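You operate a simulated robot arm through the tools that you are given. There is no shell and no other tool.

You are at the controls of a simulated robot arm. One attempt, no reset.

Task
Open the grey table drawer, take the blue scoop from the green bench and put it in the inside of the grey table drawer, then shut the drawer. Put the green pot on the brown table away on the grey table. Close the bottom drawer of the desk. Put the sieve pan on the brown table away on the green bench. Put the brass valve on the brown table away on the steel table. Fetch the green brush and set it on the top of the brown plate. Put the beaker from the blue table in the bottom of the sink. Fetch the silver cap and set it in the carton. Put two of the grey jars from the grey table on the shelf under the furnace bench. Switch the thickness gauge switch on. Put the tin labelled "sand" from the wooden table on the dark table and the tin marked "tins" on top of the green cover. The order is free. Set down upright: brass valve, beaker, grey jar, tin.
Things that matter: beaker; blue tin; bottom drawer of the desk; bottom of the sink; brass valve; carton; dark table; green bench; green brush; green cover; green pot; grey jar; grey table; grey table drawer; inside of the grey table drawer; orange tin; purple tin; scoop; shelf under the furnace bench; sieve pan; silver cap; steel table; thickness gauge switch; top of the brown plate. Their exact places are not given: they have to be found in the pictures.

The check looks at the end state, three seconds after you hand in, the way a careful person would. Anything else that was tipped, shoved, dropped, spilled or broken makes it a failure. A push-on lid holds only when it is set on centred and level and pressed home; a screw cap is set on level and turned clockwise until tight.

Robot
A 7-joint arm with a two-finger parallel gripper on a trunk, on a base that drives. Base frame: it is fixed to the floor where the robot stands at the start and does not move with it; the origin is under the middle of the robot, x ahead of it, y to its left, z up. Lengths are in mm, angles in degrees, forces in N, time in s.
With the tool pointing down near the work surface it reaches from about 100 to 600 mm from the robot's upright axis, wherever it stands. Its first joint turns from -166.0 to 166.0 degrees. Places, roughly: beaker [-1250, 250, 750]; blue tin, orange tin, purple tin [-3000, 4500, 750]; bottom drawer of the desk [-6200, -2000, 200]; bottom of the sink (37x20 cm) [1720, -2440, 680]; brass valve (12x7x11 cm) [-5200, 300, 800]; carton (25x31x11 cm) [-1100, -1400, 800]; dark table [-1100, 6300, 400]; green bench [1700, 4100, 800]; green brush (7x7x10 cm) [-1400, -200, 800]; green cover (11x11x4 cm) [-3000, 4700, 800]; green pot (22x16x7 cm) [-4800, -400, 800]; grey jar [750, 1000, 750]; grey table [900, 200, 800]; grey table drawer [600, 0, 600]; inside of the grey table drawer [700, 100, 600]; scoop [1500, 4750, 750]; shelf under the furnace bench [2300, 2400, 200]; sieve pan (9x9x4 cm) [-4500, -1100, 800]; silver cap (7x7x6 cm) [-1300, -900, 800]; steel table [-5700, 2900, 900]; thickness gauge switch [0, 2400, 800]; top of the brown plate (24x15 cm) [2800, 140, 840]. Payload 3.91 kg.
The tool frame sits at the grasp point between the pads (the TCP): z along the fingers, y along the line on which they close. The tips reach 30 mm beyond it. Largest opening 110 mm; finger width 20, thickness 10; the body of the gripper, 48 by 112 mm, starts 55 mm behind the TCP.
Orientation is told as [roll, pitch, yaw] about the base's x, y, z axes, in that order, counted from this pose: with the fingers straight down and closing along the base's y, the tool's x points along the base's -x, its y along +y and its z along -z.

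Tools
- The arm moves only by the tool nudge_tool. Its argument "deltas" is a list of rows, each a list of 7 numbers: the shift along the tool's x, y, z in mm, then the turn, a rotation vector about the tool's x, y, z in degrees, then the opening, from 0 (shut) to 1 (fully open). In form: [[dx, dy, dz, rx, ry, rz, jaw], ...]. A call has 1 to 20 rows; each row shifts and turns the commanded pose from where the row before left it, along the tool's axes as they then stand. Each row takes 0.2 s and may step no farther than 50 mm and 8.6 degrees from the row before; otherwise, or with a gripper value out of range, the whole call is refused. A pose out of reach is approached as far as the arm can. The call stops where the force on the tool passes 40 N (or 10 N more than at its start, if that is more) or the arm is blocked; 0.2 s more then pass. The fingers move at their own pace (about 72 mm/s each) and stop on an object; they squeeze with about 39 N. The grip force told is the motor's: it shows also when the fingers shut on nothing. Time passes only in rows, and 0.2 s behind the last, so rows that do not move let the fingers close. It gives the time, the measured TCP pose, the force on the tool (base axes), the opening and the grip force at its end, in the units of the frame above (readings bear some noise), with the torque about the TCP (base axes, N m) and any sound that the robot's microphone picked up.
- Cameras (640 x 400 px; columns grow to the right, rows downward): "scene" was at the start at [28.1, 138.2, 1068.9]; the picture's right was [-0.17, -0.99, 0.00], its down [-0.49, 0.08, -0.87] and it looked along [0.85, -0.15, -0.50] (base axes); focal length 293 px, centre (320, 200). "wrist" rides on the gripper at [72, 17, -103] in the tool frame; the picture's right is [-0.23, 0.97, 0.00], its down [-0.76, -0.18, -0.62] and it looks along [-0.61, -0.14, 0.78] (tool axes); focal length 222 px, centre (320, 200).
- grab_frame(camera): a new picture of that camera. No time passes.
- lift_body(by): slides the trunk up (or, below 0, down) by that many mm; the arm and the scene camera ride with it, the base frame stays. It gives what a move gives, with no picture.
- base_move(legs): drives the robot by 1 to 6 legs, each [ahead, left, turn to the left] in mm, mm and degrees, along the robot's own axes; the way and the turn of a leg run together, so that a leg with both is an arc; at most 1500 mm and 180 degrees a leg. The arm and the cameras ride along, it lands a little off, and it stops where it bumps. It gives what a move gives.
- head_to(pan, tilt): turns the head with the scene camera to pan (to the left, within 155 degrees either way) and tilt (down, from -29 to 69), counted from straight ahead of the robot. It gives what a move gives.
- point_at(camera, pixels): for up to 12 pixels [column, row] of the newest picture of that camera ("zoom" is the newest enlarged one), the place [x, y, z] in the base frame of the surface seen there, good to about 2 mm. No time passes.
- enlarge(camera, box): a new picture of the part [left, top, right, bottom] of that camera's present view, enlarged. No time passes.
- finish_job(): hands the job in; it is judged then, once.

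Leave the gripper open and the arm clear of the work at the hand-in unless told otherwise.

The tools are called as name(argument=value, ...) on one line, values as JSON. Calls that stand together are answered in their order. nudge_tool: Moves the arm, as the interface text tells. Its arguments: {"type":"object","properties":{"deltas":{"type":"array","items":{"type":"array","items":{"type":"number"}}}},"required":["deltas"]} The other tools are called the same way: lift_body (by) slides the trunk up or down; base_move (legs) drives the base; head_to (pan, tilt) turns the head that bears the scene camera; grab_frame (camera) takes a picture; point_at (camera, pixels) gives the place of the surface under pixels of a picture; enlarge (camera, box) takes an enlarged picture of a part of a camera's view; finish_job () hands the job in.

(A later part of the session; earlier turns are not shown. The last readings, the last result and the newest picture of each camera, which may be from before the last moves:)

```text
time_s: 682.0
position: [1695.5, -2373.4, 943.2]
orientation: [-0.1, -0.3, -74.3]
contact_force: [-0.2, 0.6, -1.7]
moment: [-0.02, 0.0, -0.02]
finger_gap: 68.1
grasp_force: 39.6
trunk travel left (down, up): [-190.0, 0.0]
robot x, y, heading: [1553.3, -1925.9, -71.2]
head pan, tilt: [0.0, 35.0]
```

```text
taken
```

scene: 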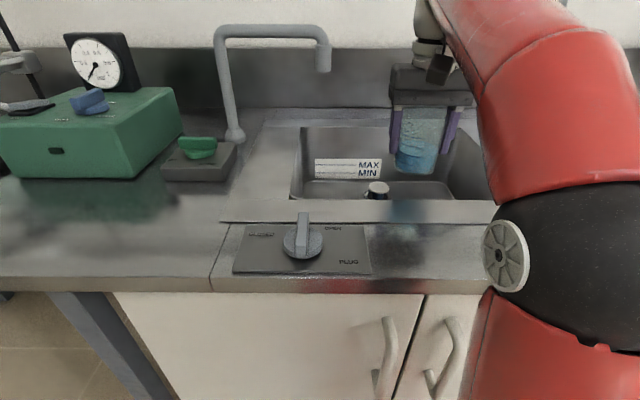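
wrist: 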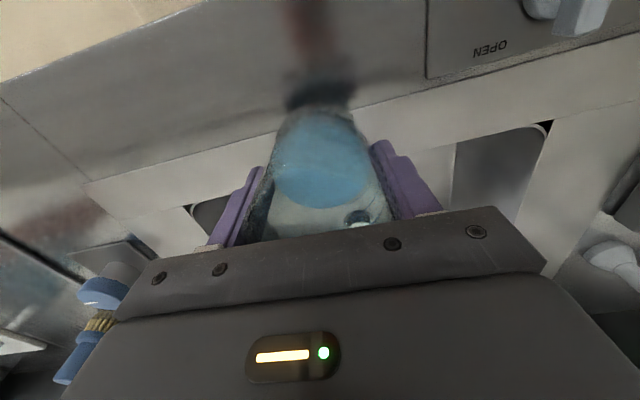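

Over the basin. Now forward-down to depth 285 at z≈853, then straight down.

nudge_tool(deltas=[[-8, 0.4, 10, 0, 0, 0, 0], [-13, 0.6, 15, 0, 0, 0, 0], [-13, 0.6, 15, 0, 0, 0, 0], [-13, 0.6, 15, 0, 0, 0, 0], [-13, 0.6, 15, 0, 0, 0, 0], [-12, 0.6, 14, 0, 0, 0, 0], [-6, 0.3, 10, 0, 0, 0, 0], [0, 0, 12, 0, 0, 0, 0], [0, 0, 14, 0, 0, 0, 0], [0, 0, 14, 0, 0, 0, 0], [0, 0, 14, 0, 0, 0, 0], [0, 0, 14, 0, 0, 0, 0], [0, 0, 12, 0, 0, 0, 0], [0, 0, 8, 0, 0, 0, 0]])

grab_frame(camera="scene")

grab_frame(camera="wrist")

```text
time_s: 685.0
position: [1720.4, -2449.5, 760.6]
orientation: [0.0, -0.3, -74.2]
contact_force: [0.5, -0.3, -2.3]
moment: [0.0, -0.01, 0.0]
finger_gap: 68.2
grasp_force: 39.3
trunk travel left (down, up): [-190.0, 0.0]
robot x, y, heading: [1555.2, -1928.7, -71.6]
head pan, tilt: [0.0, 35.0]
```

```text
taken
```

scene: 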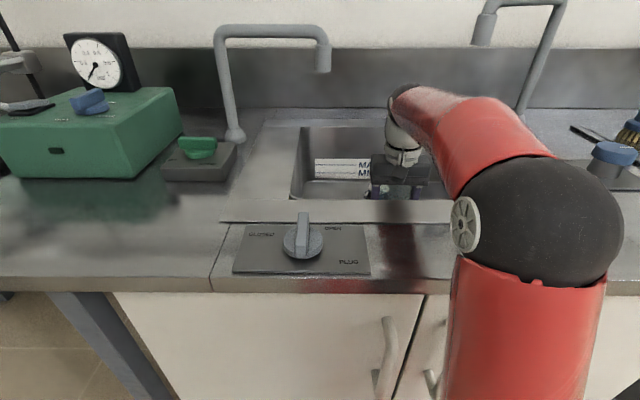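

```text
taken
```

wrist: 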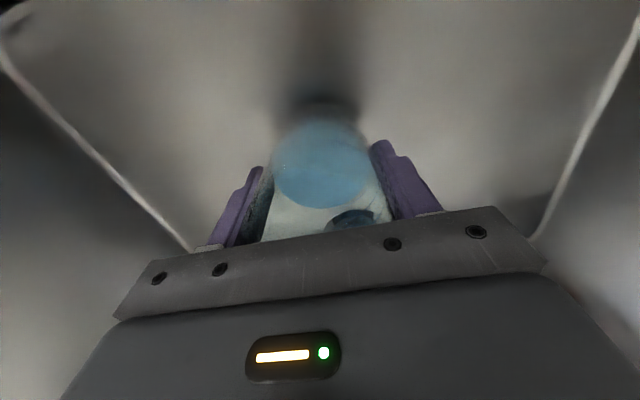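

15 mm to go. I lower gently to contact.

nudge_tool(deltas=[[0, 0, 5, 0, 0, 0, 0], [0, 0, 5, 0, 0, 0, 0], [0, 0, 2, 0, 0, 0, 0], [0, 0, 0, 0, 0, 0, 0]])

nudge_tool(deltas=[[0, 0, 1, 0, 0, 0, 0], [0, 0, 1, 0, 0, 0, 0], [0, 0, 0, 0, 0, 0, 0]])

```text
time_s: 686.0
position: [1719.7, -2449.9, 748.6]
orientation: [-0.1, -0.2, -74.3]
contact_force: [-0.1, 0.1, -1.8]
moment: [0.0, -0.01, 0.01]
finger_gap: 68.1
grasp_force: 38.9
trunk travel left (down, up): [-190.0, 0.0]
robot x, y, heading: [1547.8, -1928.8, -71.7]
head pan, tilt: [0.0, 35.0]
```

```text
time_s: 686.8
position: [1720.5, -2448.5, 745.6]
orientation: [-0.2, -0.3, -74.1]
contact_force: [0.6, -0.8, -1.3]
moment: [-0.04, 0.0, -0.02]
finger_gap: 68.0
grasp_force: 38.6
trunk travel left (down, up): [-190.0, 0.0]
robot x, y, heading: [1552.1, -1928.5, -71.2]
head pan, tilt: [0.0, 35.0]
```

nudge_tool(deltas=[[0, 0, 1, 0, 0, 0, 0], [0, 0, 1, 0, 0, 0, 0], [0, 0, 0, 0, 0, 0, 0]])

nudge_tool(deltas=[[0, 0, 1, 0, 0, 0, 0], [0, 0, 0, 0, 0, 0, 0]])

```text
time_s: 687.6
position: [1720.4, -2449.7, 746.0]
orientation: [-0.1, -0.3, -74.2]
contact_force: [-1.1, -1.5, 7.3]
moment: [0.05, -0.21, -0.04]
finger_gap: 68.2
grasp_force: 39.1
trunk travel left (down, up): [-190.0, 0.0]
robot x, y, heading: [1549.0, -1930.3, -71.3]
head pan, tilt: [0.0, 35.0]
```

```text
time_s: 688.2
position: [1720.3, -2449.4, 746.6]
orientation: [-0.1, -0.7, -74.2]
contact_force: [-2.0, -4.4, 22.6]
moment: [0.22, -0.05, 0.02]
finger_gap: 68.4
grasp_force: 38.9
trunk travel left (down, up): [-190.0, 0.0]
robot x, y, heading: [1551.5, -1930.4, -71.5]
head pan, tilt: [0.0, 35.0]
```

Resting on the bottom. I relieve, open, and lift out straight up.

nudge_tool(deltas=[[0, 0, -1.5, 0, 0, 0, 0], [0, 0, 0, 0, 0, 0, 0.85], [0, 0, 0, 0, 0, 0, 0.95], [0, 0, 0, 0, 0, 0, 0.95], [0, 0, -15, 0, 0, 0, 0.95], [0, 0, -25, 0, 0, 0, 0.95], [0, 0, -30, 0, 0, 0, 0.95], [0, 0, -30, 0, 0, 0, 0.95]])

grab_frame(camera="wrist")

```text
time_s: 690.0
position: [1721.2, -2447.7, 845.9]
orientation: [-0.1, -0.3, -74.2]
contact_force: [0.2, 0.7, -1.2]
moment: [0.0, 0.0, 0.02]
finger_gap: 104.6
grasp_force: 0.0
trunk travel left (down, up): [-190.0, 0.0]
robot x, y, heading: [1549.4, -1928.2, -71.3]
head pan, tilt: [0.0, 35.0]
```

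```text
taken
```

wrist: 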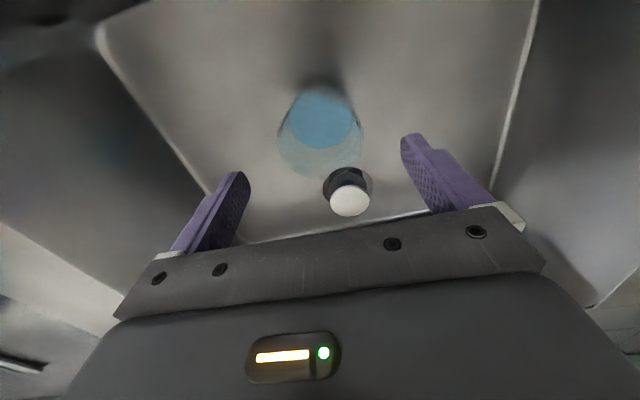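

The beaker stands upright in the sink. I withdraw up and back, then leave the sink bench.

nudge_tool(deltas=[[13, 0, -15, 0, 0, 0, 0.9], [13, 0, -15, 0, 0, 0, 0.9], [13, 0, -15, 0, 0, 0, 0.9], [13, 0, -15, 0, 0, 0, 0.9], [13, 0, -15, 0, 0, 0, 0.9], [25, 0, -15, 0, 0, 0, 0.5], [30, 0, -10, 0, 0, 0, 0.5], [30, 0, 0, 0, 0, 0, 0.5]])

grab_frame(camera="scene")

```text
time_s: 691.8
position: [1679.8, -2303.1, 943.3]
orientation: [-0.1, -0.2, -74.2]
contact_force: [0.7, -0.8, 0.7]
moment: [0.05, 0.03, 0.02]
finger_gap: 55.0
grasp_force: 0.0
trunk travel left (down, up): [-190.0, 0.0]
robot x, y, heading: [1552.9, -1929.6, -71.7]
head pan, tilt: [0.0, 35.0]
```

```text
taken
```

scene: 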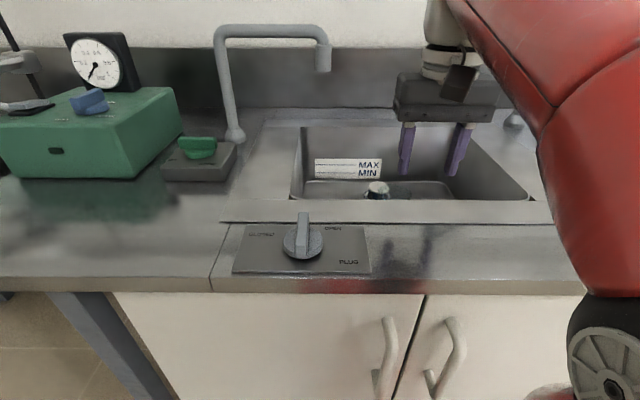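

Next the brush. I raise and retract the hand and drive back around to the blue table's north end.

nudge_tool(deltas=[[25, 0, -10, 0, 0, 0, 0.5], [25, 0, -10, 0, 0, 0, 0.5], [15, 0, -5, 0, 0, 0, 0.5]])

base_move(legs=[[-755, -910, 0], [-1154, 15, 0], [-1325, -402, 0], [30, -751, 0]])

head_to(pan=0, tilt=35)

grab_frame(camera="scene")

```text
time_s: 692.6
position: [1661.6, -2240.7, 969.2]
orientation: [-0.1, -0.3, -74.1]
contact_force: [0.8, -0.1, 0.1]
moment: [0.02, 0.02, 0.0]
finger_gap: 55.0
grasp_force: 0.2
trunk travel left (down, up): [-190.0, 0.0]
robot x, y, heading: [1551.2, -1931.0, -71.4]
head pan, tilt: [0.0, 35.0]
```

```text
time_s: 714.2
position: [-1295.3, 125.1, 970.1]
orientation: [-0.1, -0.4, -73.6]
contact_force: [0.4, 0.6, 0.4]
moment: [0.02, 0.03, 0.01]
finger_gap: 55.0
grasp_force: 0.0
trunk travel left (down, up): [-190.0, 0.0]
robot x, y, heading: [-1407.3, 434.7, -71.0]
head pan, tilt: [0.0, 35.0]
```

```text
time_s: 714.8
position: [-1294.8, 126.2, 969.3]
orientation: [0.0, -0.3, -73.7]
contact_force: [0.4, -0.2, 0.1]
moment: [-0.01, 0.01, 0.0]
finger_gap: 55.0
grasp_force: 0.1
trunk travel left (down, up): [-190.0, 0.0]
robot x, y, heading: [-1405.1, 438.9, -70.7]
head pan, tilt: [0.0, 35.0]
```

```text
taken
```

scene: 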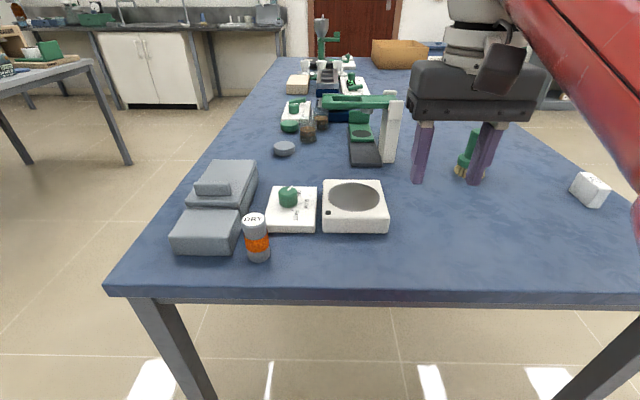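

The brush is ahead-right behind the gripper. I shift the base 170 mm right and 40 mm ahead, and move the hand left to see it.

base_move(legs=[[40, -170, 0]])

nudge_tool(deltas=[[0, 30, 0, 0, 0, 0, 0.7], [0, 30, 0, 0, 0, 0, 0.7], [0, 30, 0, 0, 0, 0, 0.7]])

grab_frame(camera="scene")

enlarge(camera="scene", box=[300, 90, 460, 200])

```text
time_s: 716.2
position: [-1440.7, 32.8, 968.9]
orientation: [-0.2, -0.3, -73.7]
contact_force: [0.5, -0.9, -0.9]
moment: [0.02, -0.02, 0.04]
finger_gap: 54.8
grasp_force: 0.0
trunk travel left (down, up): [-190.0, 0.0]
robot x, y, heading: [-1548.7, 342.9, -71.1]
head pan, tilt: [0.0, 35.0]
```

```text
time_s: 717.0
position: [-1355.0, 59.1, 970.1]
orientation: [-0.1, -0.2, -73.8]
contact_force: [0.0, 0.1, -0.2]
moment: [0.01, -0.03, -0.04]
finger_gap: 77.2
grasp_force: 0.1
trunk travel left (down, up): [-190.0, 0.0]
robot x, y, heading: [-1549.5, 345.9, -71.2]
head pan, tilt: [0.0, 35.0]
```

```text
taken
```

scene: 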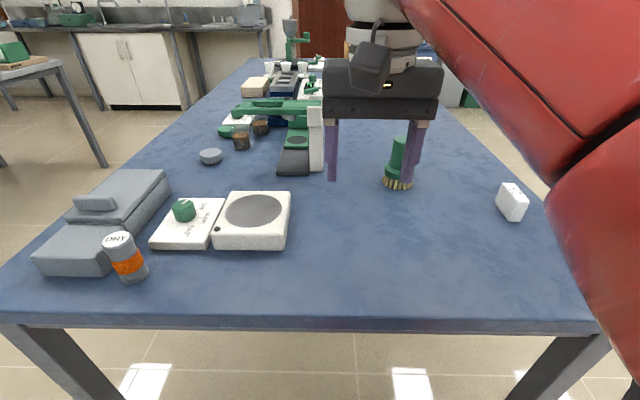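

```text
3.64 times, centred on (380, 145) of scene
```

zoom: 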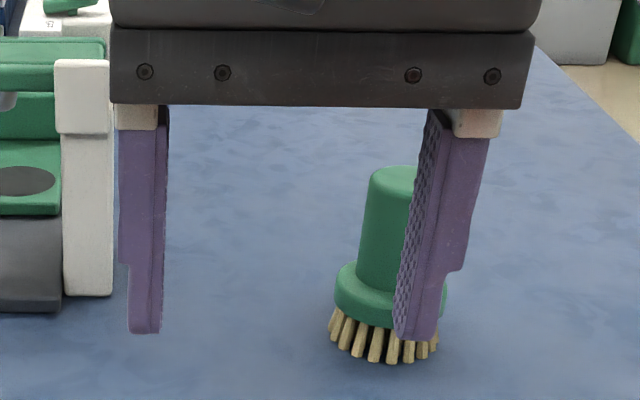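

I see the brush: a green round handle on a disc with bristles. I measure it.

point_at(camera="zoom", pixels=[[390, 175], [368, 210], [385, 220], [400, 180], [380, 260], [345, 280], [370, 310], [380, 340], [430, 300], [360, 250]])

grab_frame(camera="wrist")

```text
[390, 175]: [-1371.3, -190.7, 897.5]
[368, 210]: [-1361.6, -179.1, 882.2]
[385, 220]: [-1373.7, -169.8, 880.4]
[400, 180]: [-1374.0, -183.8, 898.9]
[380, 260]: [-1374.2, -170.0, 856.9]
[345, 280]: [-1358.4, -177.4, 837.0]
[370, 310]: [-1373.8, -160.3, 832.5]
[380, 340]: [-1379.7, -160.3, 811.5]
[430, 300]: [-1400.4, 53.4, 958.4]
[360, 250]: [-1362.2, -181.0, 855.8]
```

```text
taken
```

wrist: 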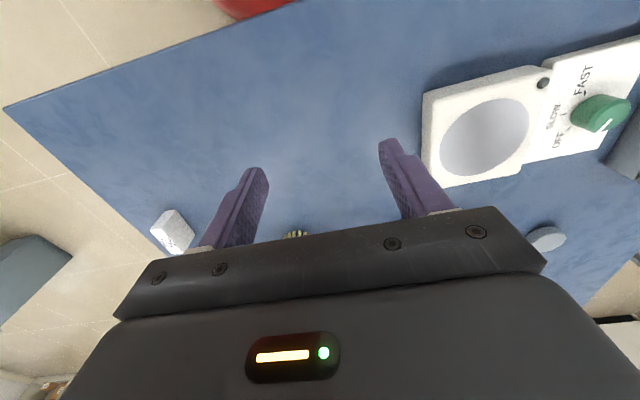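

Brush handle centre ≈ (-1377,-186), ⌀~32, z 845–899. I tilt the hand 30° forward and extend over it.

nudge_tool(deltas=[[0, 0, 0, 0, -7.5, 0, 0.7], [0, 0, 0, 0, -7.5, 0, 0.7], [0, 0, 0, 0, -7.5, 0, 0.7], [0, 0, 0, 0, -7.5, 0, 0.7], [-31, -14.9, 22.7, 0, 0, 0, 0.7], [-31, -14.9, 22.7, 0, 0, 0, 0.7], [-31, -14.9, 22.7, 0, 0, 0, 0.7], [-31, -14.9, 22.7, 0, 0, 0, 0.7], [-31, -14.9, 22.7, 0, 0, 0, 0.7], [-31, -14.9, 22.7, 0, 0, 0, 0.7]])

grab_frame(camera="wrist")

grab_frame(camera="scene")

```text
time_s: 719.2
position: [-1375.3, -186.8, 945.3]
orientation: [-0.1, -30.4, -73.6]
contact_force: [0.1, 0.4, 0.2]
moment: [-0.05, 0.0, 0.02]
finger_gap: 76.9
grasp_force: 0.0
trunk travel left (down, up): [-190.0, 0.0]
robot x, y, heading: [-1555.2, 344.6, -71.3]
head pan, tilt: [0.0, 35.0]
```

```text
taken
```

wrist: 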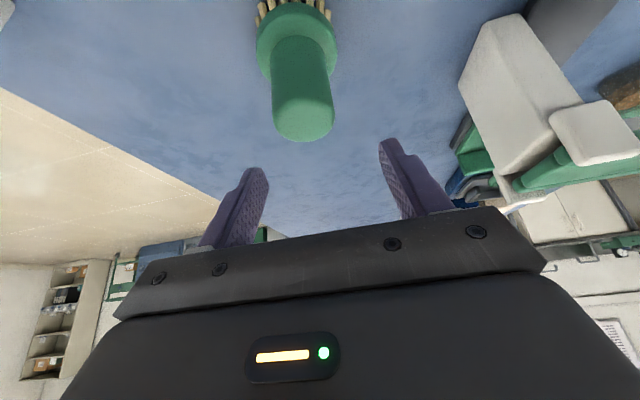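

```text
taken
```

scene: 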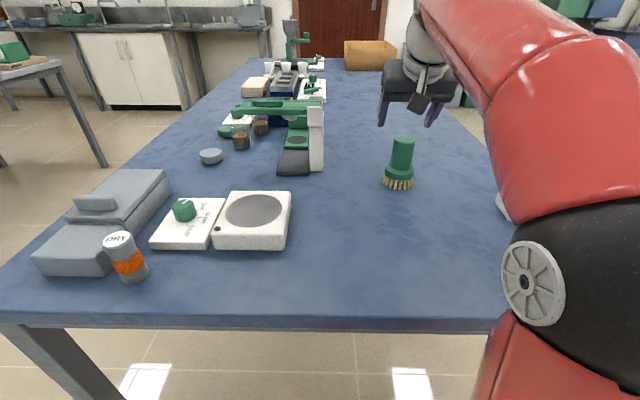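

I measure the brush top from the wrist view.

point_at(camera="wrist", pixels=[[303, 125], [275, 118], [333, 118], [303, 105], [303, 138], [303, 80]])

```text
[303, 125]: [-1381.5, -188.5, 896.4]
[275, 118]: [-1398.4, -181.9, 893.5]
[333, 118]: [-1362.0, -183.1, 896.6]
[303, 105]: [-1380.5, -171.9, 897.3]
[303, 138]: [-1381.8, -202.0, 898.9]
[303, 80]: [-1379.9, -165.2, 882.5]
```

Brush centre (-1380,-186.5). I correct 4.5 mm, descend to z≈880 and close.

nudge_tool(deltas=[[10.8, -1.5, 18.8, 0, 0, 0, 0.7], [10.8, -1.5, 18.8, 0, 0, 0, 0.7], [10.8, -1.5, 18.8, 0, 0, 0, 0.7], [0, 0, 0, 0, 0, 0, 0], [0, 0, 0, 0, 0, 0, 0], [0, 0, 0, 0, 0, 0, 0], [0, 0, 0, 0, 0, 0, 0], [0, 0, 0, 0, 0, 0, 0]])

nudge_tool(deltas=[[-1.5, 0, -2.6, 0, 0, 0, 0], [-2.5, 0, -4.3, 0, 0, 0, 0], [-5, 0, -8.6, 0, 0, 0, 0], [-7.5, 0, -13, 0, 0, 0, 0]])

grab_frame(camera="wrist")

```text
time_s: 721.0
position: [-1379.8, -187.7, 880.0]
orientation: [-0.1, -30.2, -73.7]
contact_force: [0.3, 0.6, 2.0]
moment: [0.0, -0.17, 0.05]
finger_gap: 40.5
grasp_force: 38.4
trunk travel left (down, up): [-190.0, 0.0]
robot x, y, heading: [-1551.2, 343.6, -71.1]
head pan, tilt: [0.0, 35.0]
```

```text
time_s: 722.0
position: [-1379.4, -188.9, 913.0]
orientation: [-0.1, -30.2, -73.7]
contact_force: [0.1, -0.2, -1.3]
moment: [0.05, -0.01, 0.04]
finger_gap: 40.2
grasp_force: 39.3
trunk travel left (down, up): [-190.0, 0.0]
robot x, y, heading: [-1552.0, 343.9, -70.8]
head pan, tilt: [0.0, 35.0]
```

```text
taken
```

wrist: 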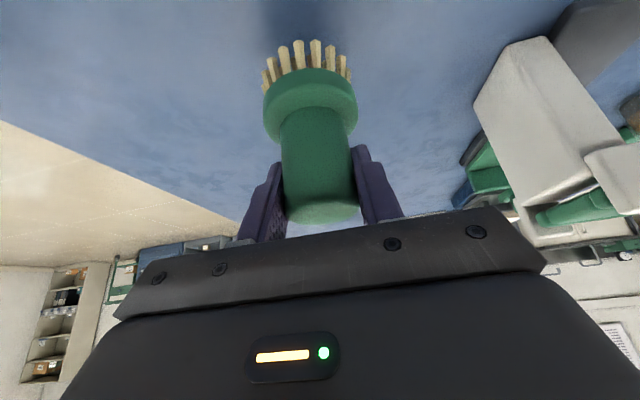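

Brush held (40 mm). I lift, retract and drive around the north of the grey table to the east bench with the brown plate.

nudge_tool(deltas=[[-8, 0, -14, 0, 0, 0, 0], [10, 0, -20, 0, 0, 0, 0], [20, 0, -18, 0, 0, 0, 0], [20, 0, -18, 0, 0, 0, 0], [26, 0, -15, 0, 0, 0, 0], [26, 0, -15, 0, 0, 0, 0], [26, 0, -15, 0, 0, 0, 0], [20, 0, -12, 0, 0, 0, 0]])

base_move(legs=[[-88, 931, 0], [-465, 953, 0], [180, 1260, 0], [986, 100, 0], [986, 100, 0], [0, 0, 89]])

head_to(pan=0, tilt=25)

grab_frame(camera="scene")

grab_frame(camera="wrist")

```text
time_s: 723.8
position: [-1430.4, -11.0, 952.8]
orientation: [-0.2, -30.4, -73.8]
contact_force: [0.5, -0.1, -0.9]
moment: [0.01, 0.0, 0.01]
finger_gap: 40.5
grasp_force: 38.7
trunk travel left (down, up): [-190.0, 0.0]
robot x, y, heading: [-1552.4, 341.5, -70.6]
head pan, tilt: [0.0, 35.0]
```

```text
time_s: 736.1
position: [499.7, 1196.0, 952.3]
orientation: [-0.7, -30.4, -74.3]
contact_force: [-3.4, 0.2, -0.5]
moment: [0.04, 0.07, -0.06]
finger_gap: 39.8
grasp_force: 38.8
trunk travel left (down, up): [-190.0, 0.0]
robot x, y, heading: [386.0, 1552.8, -70.7]
head pan, tilt: [0.0, 35.0]
stopped in leg 3: the force on the tool passed its limit at 70 N (the readings are from after the stop); the commanded pose is now the measured one
```

```text
time_s: 736.8
position: [498.4, 1196.2, 953.7]
orientation: [-0.7, -30.3, -74.2]
contact_force: [-6.0, 1.3, -0.3]
moment: [0.09, 0.12, -0.12]
finger_gap: 40.1
grasp_force: 39.1
trunk travel left (down, up): [-190.0, 0.0]
robot x, y, heading: [383.4, 1554.7, -70.6]
head pan, tilt: [0.0, 25.0]
```

```text
taken
```

scene: 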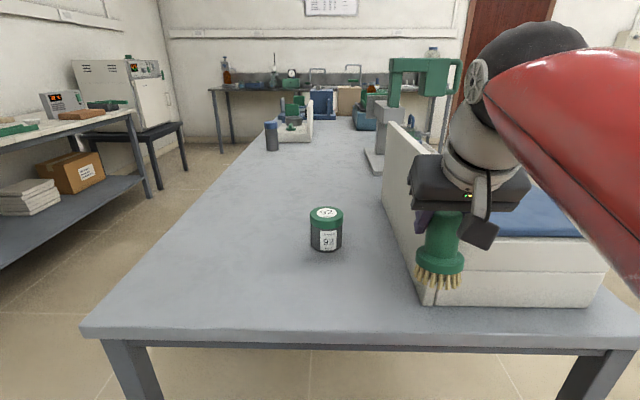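

```text
taken
```

wrist: 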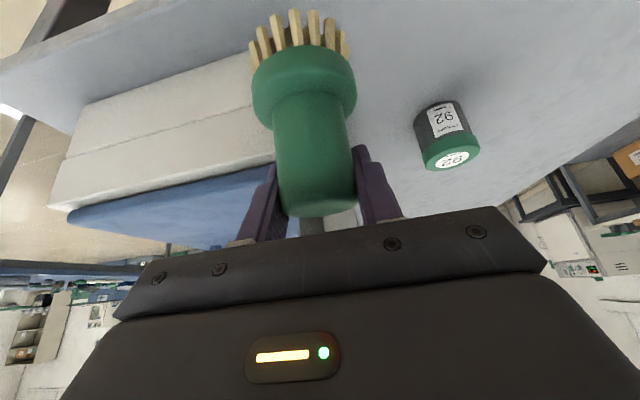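

On the third leg the hand ran into the dryer's tall back panel (6 N residual). I back off west a little right away, then north clear of the table, and check the dryer and the brush.

base_move(legs=[[0, -80, 0], [-350, 0, 0]])

grab_frame(camera="scene")

grab_frame(camera="wrist")

```text
time_s: 737.7
position: [478.8, 1188.8, 952.7]
orientation: [0.0, -30.3, -72.8]
contact_force: [3.9, 1.8, 0.5]
moment: [0.07, -0.09, 0.12]
finger_gap: 40.0
grasp_force: 39.0
trunk travel left (down, up): [-190.0, 0.0]
robot x, y, heading: [347.3, 1543.7, -70.5]
head pan, tilt: [0.0, 25.0]
stopped in leg 1: the force on the tool passed its limit at 60 N (the readings are from after the stop); the commanded pose is now the measured one
```

```text
taken
```

scene: 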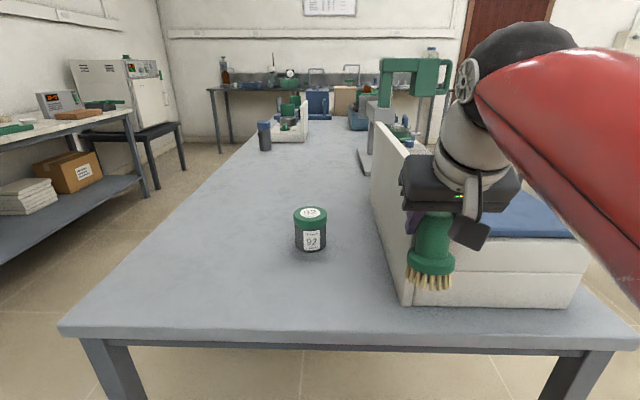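

```text
taken
```

wrist: 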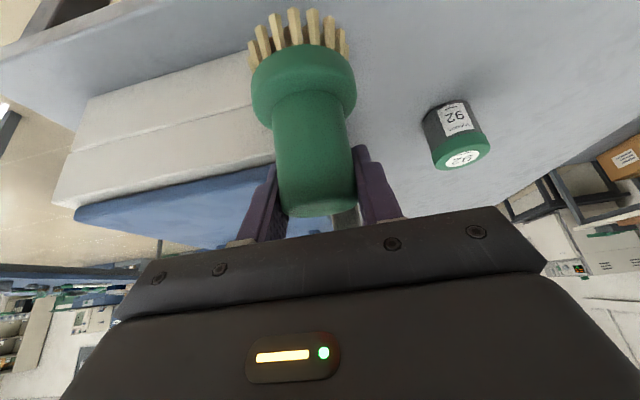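

The thin back panel of the dryer has ended up between my fingers (I came diagonally). The way out is straight back north. I back out.

base_move(legs=[[-120, 0, 0]])

grab_frame(camera="scene")

grab_frame(camera="wrist")

```text
time_s: 739.0
position: [437.7, 1302.8, 953.3]
orientation: [0.0, -30.2, -72.8]
contact_force: [-0.5, -0.2, -1.0]
moment: [0.0, -0.02, -0.02]
finger_gap: 40.1
grasp_force: 39.0
trunk travel left (down, up): [-190.0, 0.0]
robot x, y, heading: [311.9, 1653.4, -70.4]
head pan, tilt: [0.0, 25.0]
```

```text
taken
```

scene: 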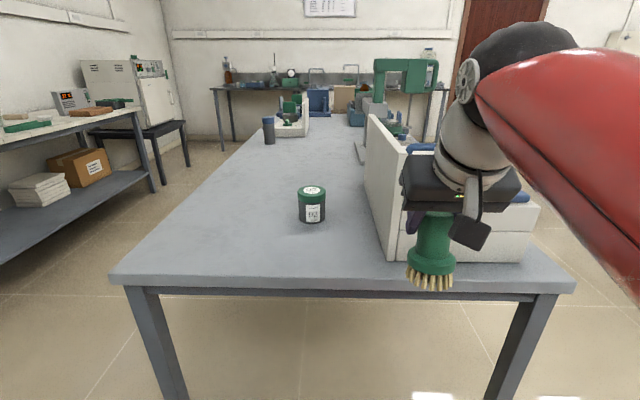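

```text
taken
```

wrist: 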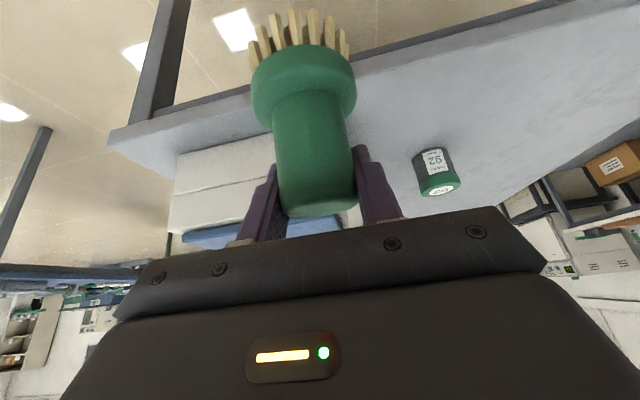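

Free again. I check whether the dryer was displaced: measuring its back panel and body against my earlier readings (panel plane f≈826).

point_at(camera="scene", pixels=[[380, 150], [385, 190], [390, 230], [375, 200], [368, 120], [400, 245], [500, 245], [372, 160], [395, 150]])

enlarge(camera="scene", box=[330, 90, 560, 280])

```text
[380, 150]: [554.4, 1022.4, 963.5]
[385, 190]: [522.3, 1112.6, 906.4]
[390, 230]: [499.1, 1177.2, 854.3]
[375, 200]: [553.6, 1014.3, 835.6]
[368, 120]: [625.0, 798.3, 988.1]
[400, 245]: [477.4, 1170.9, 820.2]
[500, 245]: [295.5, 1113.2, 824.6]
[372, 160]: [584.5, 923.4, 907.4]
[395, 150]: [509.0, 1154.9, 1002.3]
```

```text
2.11 times, centred on (445, 185) of scene
```

zoom: 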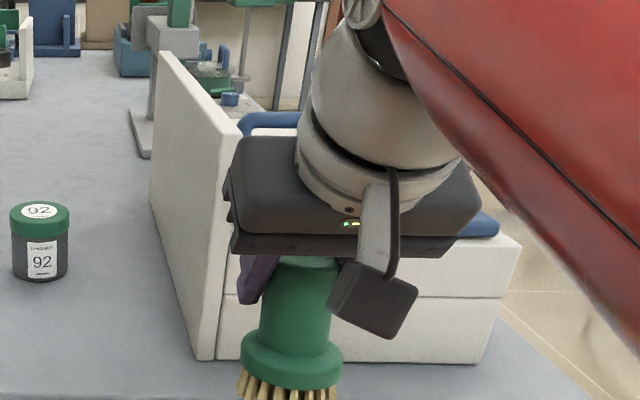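

The panel plane reads f≈842 on its far side along its whole length – no shift or rotation. I continue, now keeping well north of the table with the hand, then south along the east aisle.

base_move(legs=[[-40, 0, 0], [65, 960, 0], [1109, 86, 0], [1109, 86, 0], [0, 0, 88.5]])

head_to(pan=0, tilt=25)

grab_frame(camera="scene")

grab_frame(camera="wrist")

```text
time_s: 758.9
position: [2472.2, 39.8, 953.0]
orientation: [0.0, -30.2, 16.5]
contact_force: [0.4, -0.3, -2.0]
moment: [0.02, 0.0, 0.0]
finger_gap: 40.0
grasp_force: 39.0
trunk travel left (down, up): [-190.0, 0.0]
robot x, y, heading: [2120.9, -84.6, 19.0]
head pan, tilt: [0.0, 25.0]
```

```text
time_s: 759.5
position: [2473.4, 39.6, 953.8]
orientation: [0.0, -30.3, 16.5]
contact_force: [0.4, -0.3, -0.7]
moment: [0.02, 0.0, -0.01]
finger_gap: 40.2
grasp_force: 39.5
trunk travel left (down, up): [-190.0, 0.0]
robot x, y, heading: [2118.6, -83.6, 18.8]
head pan, tilt: [0.0, 25.0]
```

```text
taken
```

scene: 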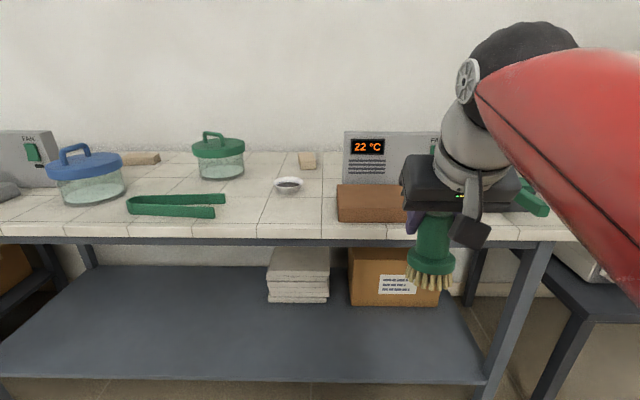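

```text
taken
```

wrist: 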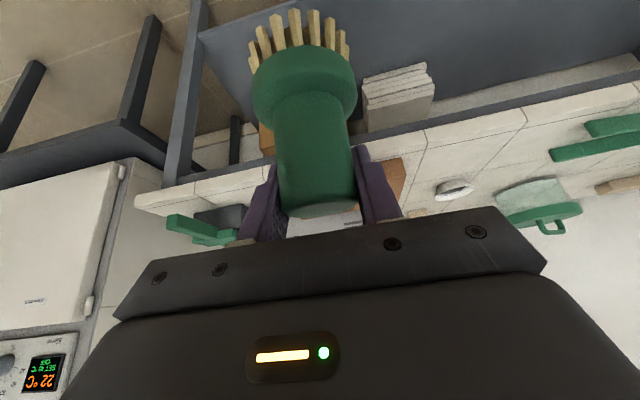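

The brown plate (with its 22 °C display behind) is ahead at (375,203). I measure it.

enlarge(camera="scene", box=[310, 120, 470, 250])

point_at(camera="scene", pixels=[[340, 190], [345, 186], [370, 195], [400, 187], [340, 200], [370, 220], [400, 215], [370, 185], [300, 235], [415, 238], [372, 178]])

```text
3.08 times, centred on (390, 185) of scene
```

zoom: 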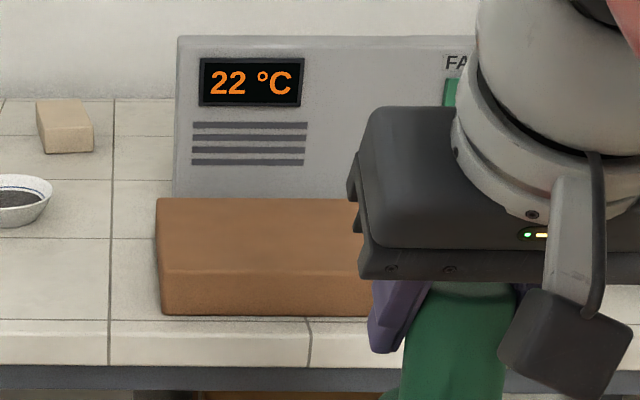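

```text
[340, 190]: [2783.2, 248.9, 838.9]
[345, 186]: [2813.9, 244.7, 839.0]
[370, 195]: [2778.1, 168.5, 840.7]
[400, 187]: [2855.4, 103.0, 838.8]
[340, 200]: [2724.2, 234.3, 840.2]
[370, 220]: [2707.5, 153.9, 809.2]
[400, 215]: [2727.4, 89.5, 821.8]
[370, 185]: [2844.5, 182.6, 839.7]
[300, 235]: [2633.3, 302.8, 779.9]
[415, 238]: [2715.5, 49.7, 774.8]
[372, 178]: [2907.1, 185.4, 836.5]
```

Plate top z=840, centre ≈ (2792,133), 24×15 cm; it's straight ahead. I drive forward 320 mm so the brush comes over it (brush bottom at ~873).

base_move(legs=[[320, 0, -1]])

head_to(pan=-5, tilt=40)

grab_frame(camera="scene")

grab_frame(camera="wrist")

```text
time_s: 761.6
position: [2779.5, 137.3, 952.6]
orientation: [0.0, -30.2, 15.7]
contact_force: [0.0, 0.3, -1.2]
moment: [0.0, -0.01, -0.01]
finger_gap: 40.0
grasp_force: 39.2
trunk travel left (down, up): [-190.0, 0.0]
robot x, y, heading: [2426.1, 18.1, 18.5]
head pan, tilt: [0.0, 25.0]
```

```text
time_s: 762.4
position: [2779.7, 136.6, 952.7]
orientation: [0.0, -30.1, 15.8]
contact_force: [0.3, -0.7, -2.3]
moment: [0.0, -0.04, 0.0]
finger_gap: 40.1
grasp_force: 39.1
trunk travel left (down, up): [-190.0, 0.0]
robot x, y, heading: [2424.6, 19.7, 18.4]
head pan, tilt: [-5.0, 40.0]
```

```text
taken
```

scene: 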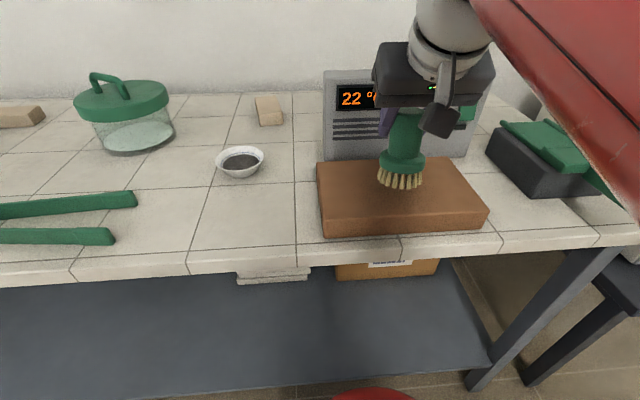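

```text
taken
```

wrist: 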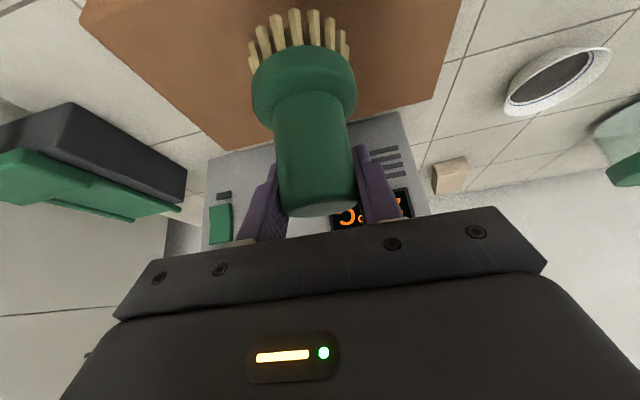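

The brush is above the plate. I measure the plate's top corners to centre it.

point_at(camera="scene", pixels=[[322, 210], [319, 165], [484, 206], [455, 162], [345, 185], [440, 200]])

```text
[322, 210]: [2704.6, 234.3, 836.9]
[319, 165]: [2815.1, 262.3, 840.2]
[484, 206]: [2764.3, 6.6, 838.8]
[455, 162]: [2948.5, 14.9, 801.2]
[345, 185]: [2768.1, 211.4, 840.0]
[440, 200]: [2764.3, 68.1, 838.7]
```

Plate centre is (2807,139). I move 25 mm forward and lower to just above the plate.

nudge_tool(deltas=[[-10.7, -2.2, 6.2, 0, 0, 0, 0], [-10.7, -2.2, 6.2, 0, 0, 0, 0], [5, 0, 8.7, 0, 0, 0, 0], [5, 0, 8.7, 0, 0, 0, 0], [4, 0, 7, 0, 0, 0, 0], [0, 0, 0, 0, 0, 0, 0]])

nudge_tool(deltas=[[0.8, 0, 1.4, 0, 0, 0, 0], [0.8, 0, 1.4, 0, 0, 0, 0], [0, 0, 0, 0, 0, 0, 0]])

```text
time_s: 763.8
position: [2804.0, 139.7, 926.7]
orientation: [0.1, -30.6, 15.8]
contact_force: [0.0, 0.3, 14.0]
moment: [0.1, -0.22, -0.02]
finger_gap: 39.9
grasp_force: 39.0
trunk travel left (down, up): [-190.0, 0.0]
robot x, y, heading: [2423.9, 18.1, 18.2]
head pan, tilt: [-5.0, 40.0]
```

```text
time_s: 764.6
position: [2803.1, 139.0, 923.1]
orientation: [0.0, -30.7, 15.9]
contact_force: [-3.8, -3.1, 33.7]
moment: [0.04, -0.19, 0.0]
finger_gap: 39.9
grasp_force: 39.2
trunk travel left (down, up): [-190.0, 0.0]
robot x, y, heading: [2424.3, 15.7, 18.3]
head pan, tilt: [-5.0, 40.0]
```

Contact. I relieve ~3 mm, open, and withdraw along the finger axis.

nudge_tool(deltas=[[-1.5, 0, -2.6, 0, 0, 0, 0], [0, 0, 0, 0, 0, 0, 0.65], [0, 0, 0, 0, 0, 0, 0.65], [0, 0, 0, 0, 0, 0, 0.65], [0, 0, -15, 0, 0, 0, 0.65], [0, 0, -25, 0, 0, 0, 0.65], [5, 0, -30, 0, 0, 0, 0.65], [15, 0, -20, 0, 0, 0, 0.65]])

grab_frame(camera="wrist")

grab_frame(camera="scene")

```text
time_s: 766.4
position: [2743.6, 123.1, 992.1]
orientation: [0.0, -30.2, 15.9]
contact_force: [0.1, 0.3, -0.4]
moment: [0.0, 0.0, 0.01]
finger_gap: 71.6
grasp_force: 0.1
trunk travel left (down, up): [-190.0, 0.0]
robot x, y, heading: [2427.4, 17.0, 18.0]
head pan, tilt: [-5.0, 40.0]
```

```text
taken
```

wrist: 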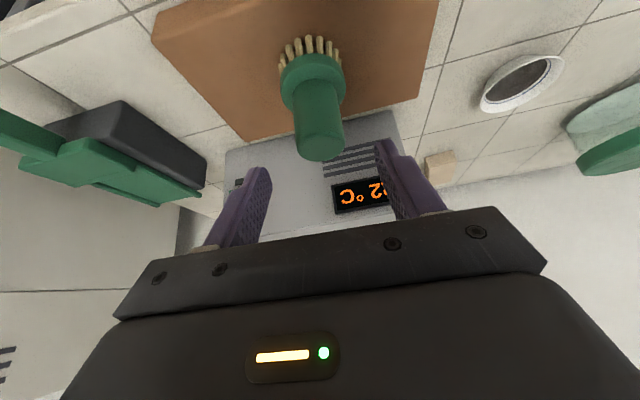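

```text
taken
```

scene: 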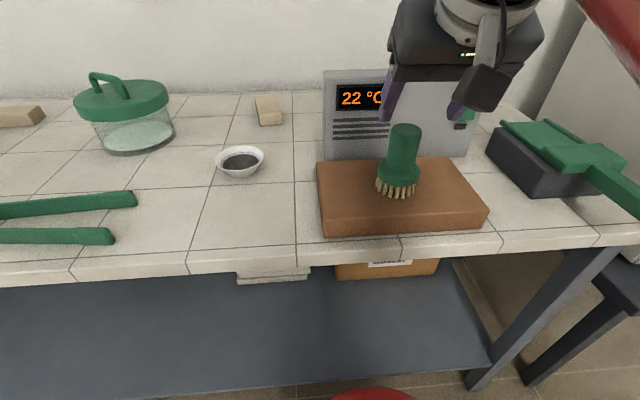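

The brush stands on the brown plate. Next: the tins on the wooden table. I straighten the tool, back out and take the long way: north past the grey table and up the central aisle.

nudge_tool(deltas=[[15, 0, 0, 0, 7.5, 0, 0.5], [15, 0, 0, 0, 7.5, 0, 0.5], [15, 0, 10, 0, 7.5, 0, 0.5], [10, 0, 10, 0, 7.5, 0, 0.5]])

base_move(legs=[[-360, 0, 0], [0, 1085, 0], [0, 1085, 0], [-1025, 0, 0], [-1025, 0, 0]])

base_move(legs=[[0, 1200, 0], [0, 1200, 0]])

head_to(pan=100, tilt=15)

grab_frame(camera="scene")

```text
time_s: 767.4
position: [2698.5, 109.5, 953.7]
orientation: [-0.1, -0.1, 15.8]
contact_force: [-0.3, -0.1, 0.1]
moment: [0.02, -0.03, 0.0]
finger_gap: 54.8
grasp_force: 0.0
trunk travel left (down, up): [-190.0, 0.0]
robot x, y, heading: [2428.0, 18.3, 18.4]
head pan, tilt: [-5.0, 40.0]
```

```text
time_s: 789.9
position: [-262.6, 1424.9, 954.3]
orientation: [0.0, -0.2, 16.0]
contact_force: [-0.2, -0.3, 0.3]
moment: [0.01, 0.02, 0.02]
finger_gap: 54.7
grasp_force: 0.2
trunk travel left (down, up): [-190.0, 0.0]
robot x, y, heading: [-535.6, 1334.3, 18.2]
head pan, tilt: [-5.0, 40.0]
```

```text
time_s: 801.7
position: [-1043.6, 3703.0, 954.0]
orientation: [0.0, -0.2, 16.5]
contact_force: [-0.2, 0.2, -0.7]
moment: [-0.02, 0.03, -0.02]
finger_gap: 55.1
grasp_force: 0.0
trunk travel left (down, up): [-190.0, 0.0]
robot x, y, heading: [-1316.3, 3604.8, 19.0]
head pan, tilt: [-5.0, 40.0]
```

```text
time_s: 803.5
position: [-1043.0, 3703.1, 954.4]
orientation: [0.0, -0.3, 16.6]
contact_force: [-1.1, -0.9, -0.6]
moment: [0.0, -0.04, 0.0]
finger_gap: 54.8
grasp_force: 0.0
trunk travel left (down, up): [-190.0, 0.0]
robot x, y, heading: [-1315.6, 3605.3, 18.9]
head pan, tilt: [100.0, 15.0]
```

```text
taken
```

scene: 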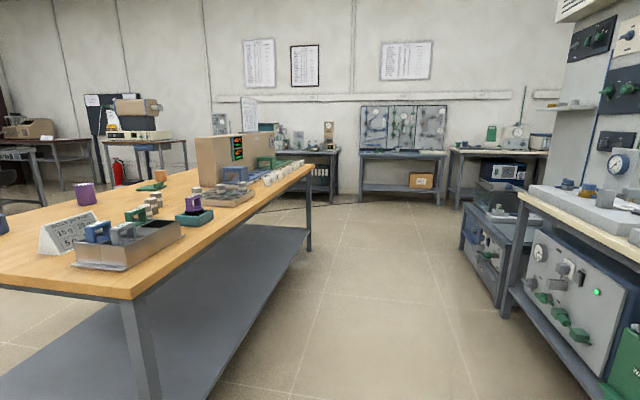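

The wooden table is to my left. I look across it for the tins and the green cover.

head_to(pan=135, tilt=20)

grab_frame(camera="scene")

enlarge(camera="scene", box=[200, 120, 520, 300])

```text
time_s: 804.5
position: [-1043.5, 3702.4, 954.4]
orientation: [0.0, -0.2, 16.5]
contact_force: [0.5, 1.0, -0.1]
moment: [-0.01, -0.02, -0.01]
finger_gap: 54.7
grasp_force: 0.0
trunk travel left (down, up): [-190.0, 0.0]
robot x, y, heading: [-1314.9, 3607.8, 19.1]
head pan, tilt: [135.0, 20.0]
```

```text
taken
```

scene: 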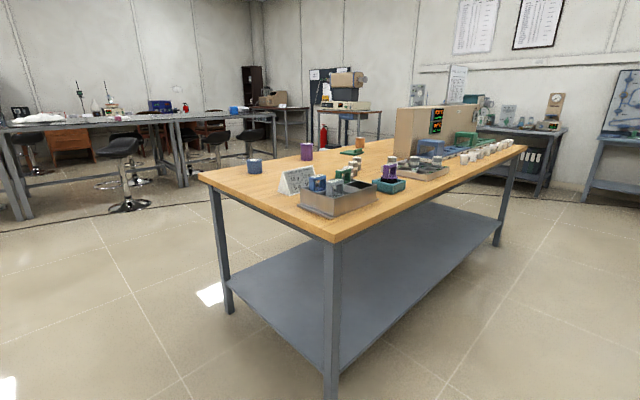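

```text
2.00 times, centred on (360, 210) of scene
```

zoom: 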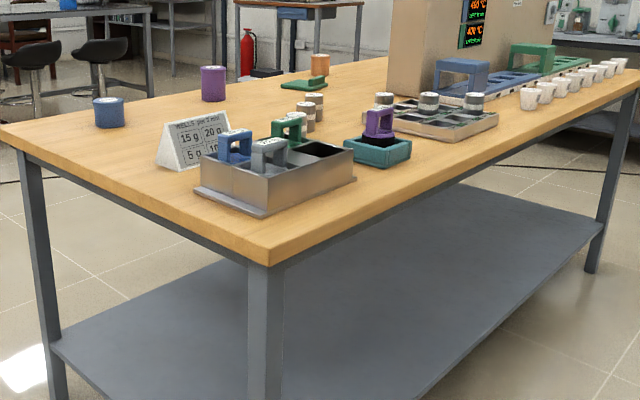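

I see three tins – blue (254,166), purple (306,152), orange (360,143) – and a green cover (352,152). I measure them.

point_at(camera="scene", pixels=[[254, 161], [254, 170], [306, 145], [306, 157], [360, 139], [360, 148], [352, 153], [335, 235], [205, 178], [520, 148], [350, 155]])

enlarge(camera="scene", box=[230, 125, 390, 215])

```text
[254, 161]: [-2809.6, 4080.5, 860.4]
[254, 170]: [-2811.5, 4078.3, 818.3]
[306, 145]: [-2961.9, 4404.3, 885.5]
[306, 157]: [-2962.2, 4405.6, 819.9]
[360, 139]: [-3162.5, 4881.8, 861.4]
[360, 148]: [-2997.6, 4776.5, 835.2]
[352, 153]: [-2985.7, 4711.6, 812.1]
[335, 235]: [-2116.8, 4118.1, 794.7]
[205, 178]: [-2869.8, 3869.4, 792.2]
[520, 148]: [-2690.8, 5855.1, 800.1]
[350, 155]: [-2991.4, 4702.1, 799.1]
```

```text
4.00 times, centred on (310, 170) of scene
```

zoom: 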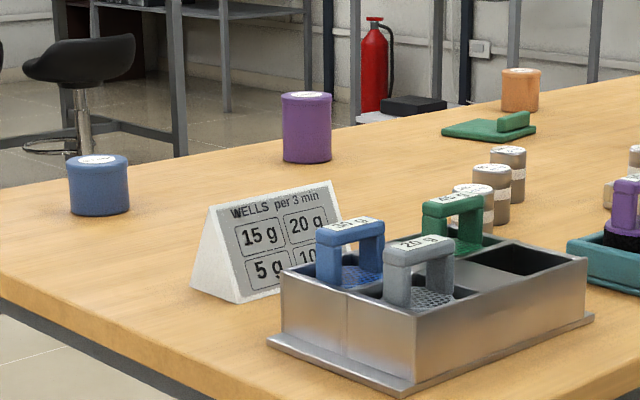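

Tins stand near the table's west edge: blue (-2810,4080), purple (-2962,4404), orange (-3162,4882); green cover (-2988,4706). I need to get to the west side; I check the gap south of this table.

head_to(pan=154, tilt=20)

grab_frame(camera="scene")

point_at(camera="scene", pixels=[[30, 200], [60, 250], [90, 180], [20, 170], [100, 300], [240, 300], [300, 250]])

```text
time_s: 805.3
position: [-1042.1, 3703.2, 953.7]
orientation: [-0.1, -0.2, 16.6]
contact_force: [-0.3, 0.4, -0.5]
moment: [-0.01, -0.02, -0.01]
finger_gap: 55.0
grasp_force: 0.0
trunk travel left (down, up): [-190.0, 0.0]
robot x, y, heading: [-1316.9, 3606.3, 19.0]
head pan, tilt: [154.0, 20.0]
```

```text
taken
```

scene: 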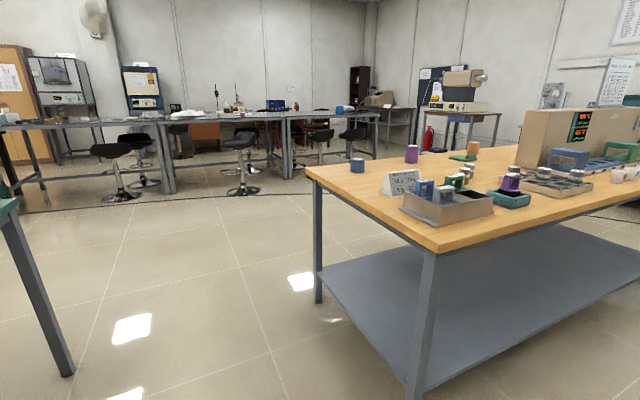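

```text
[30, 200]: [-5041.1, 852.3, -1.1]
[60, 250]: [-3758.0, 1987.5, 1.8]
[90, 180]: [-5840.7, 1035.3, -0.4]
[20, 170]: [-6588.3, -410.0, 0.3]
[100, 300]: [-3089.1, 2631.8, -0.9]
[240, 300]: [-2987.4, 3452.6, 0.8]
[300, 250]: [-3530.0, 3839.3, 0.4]
```

The gap is ~1 m wide. I go through it backwards and then north along the west side, facing the table.

base_move(legs=[[0, 245, 0], [-845, 0, 0], [-845, 0, 0], [0, 650, -1]])

head_to(pan=0, tilt=35)

grab_frame(camera="scene")

head_to(pan=35, tilt=30)

grab_frame(camera="scene")

```text
time_s: 818.5
position: [-2933.5, 4000.3, 954.0]
orientation: [0.1, -0.2, 15.5]
contact_force: [-0.2, -0.7, 0.0]
moment: [0.02, -0.01, 0.03]
finger_gap: 55.1
grasp_force: 0.1
trunk travel left (down, up): [-190.0, 0.0]
robot x, y, heading: [-3207.0, 3910.2, 18.0]
head pan, tilt: [154.0, 20.0]
```

```text
time_s: 820.9
position: [-2933.0, 3998.8, 953.5]
orientation: [0.0, -0.2, 15.5]
contact_force: [-0.6, 1.1, 0.1]
moment: [-0.01, 0.02, -0.01]
finger_gap: 54.9
grasp_force: 0.1
trunk travel left (down, up): [-190.0, 0.0]
robot x, y, heading: [-3209.2, 3908.5, 17.8]
head pan, tilt: [0.0, 35.0]
```

```text
taken
```

scene: 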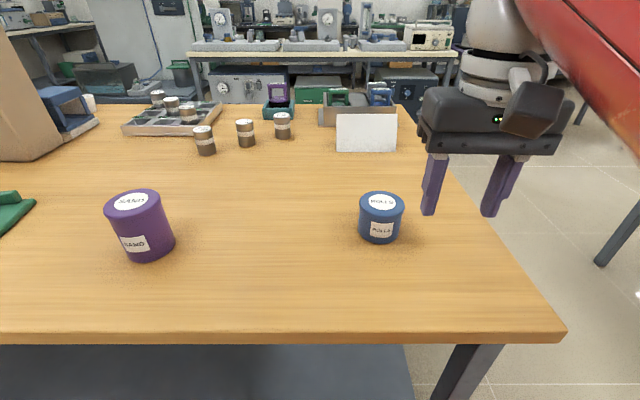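

```text
time_s: 821.9
position: [-2933.9, 4000.1, 954.3]
orientation: [0.0, -0.2, 15.4]
contact_force: [-0.2, -0.4, 0.6]
moment: [-0.01, 0.0, -0.02]
finger_gap: 54.9
grasp_force: 0.1
trunk travel left (down, up): [-190.0, 0.0]
robot x, y, heading: [-3208.7, 3909.4, 17.7]
head pan, tilt: [35.0, 30.0]
```

```text
taken
```

scene: 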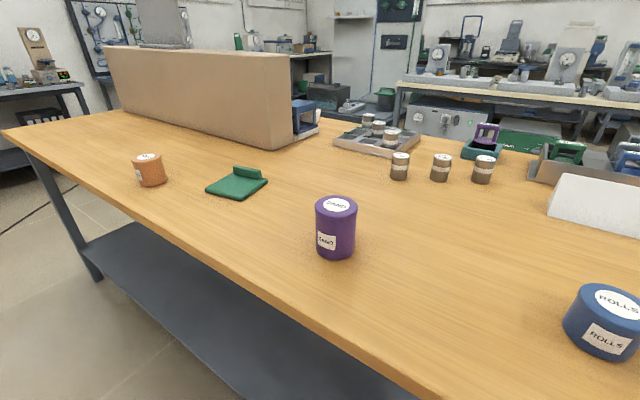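

I read the labels: blue says "ROLLS"; I zoom on purple and orange.

enlarge(camera="scene", box=[300, 185, 370, 265])

enlarge(camera="scene", box=[120, 140, 280, 210])

point_at(camera="scene", pixels=[[337, 204], [335, 250], [318, 240], [353, 240], [148, 158], [152, 180], [230, 187], [250, 170], [208, 185], [240, 197], [266, 182]])

```text
5.00 times, centred on (335, 225) of scene
```

zoom: 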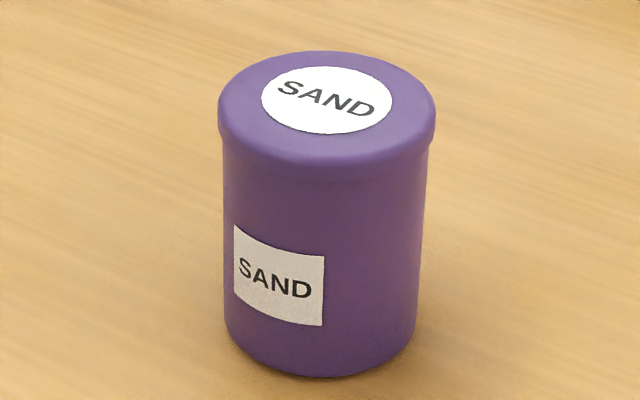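

```text
4.00 times, centred on (200, 175) of scene
```

zoom: 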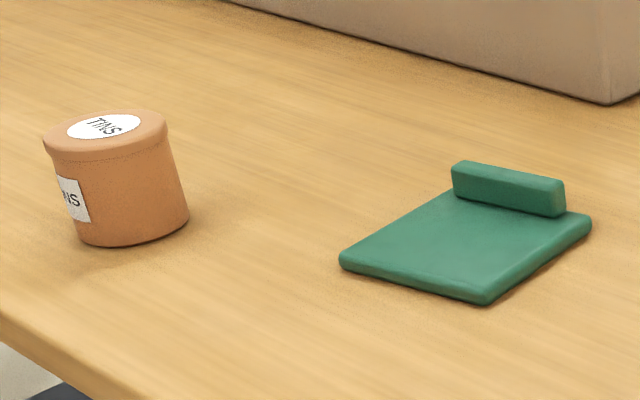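

```text
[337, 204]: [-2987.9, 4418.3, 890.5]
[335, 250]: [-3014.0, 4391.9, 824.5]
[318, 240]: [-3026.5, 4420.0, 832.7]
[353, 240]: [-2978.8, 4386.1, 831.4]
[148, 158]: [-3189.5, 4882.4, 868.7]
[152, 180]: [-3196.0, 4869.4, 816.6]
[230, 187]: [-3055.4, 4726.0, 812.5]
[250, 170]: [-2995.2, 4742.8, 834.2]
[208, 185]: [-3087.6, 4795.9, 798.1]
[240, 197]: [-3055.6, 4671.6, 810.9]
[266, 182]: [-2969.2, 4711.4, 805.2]
```

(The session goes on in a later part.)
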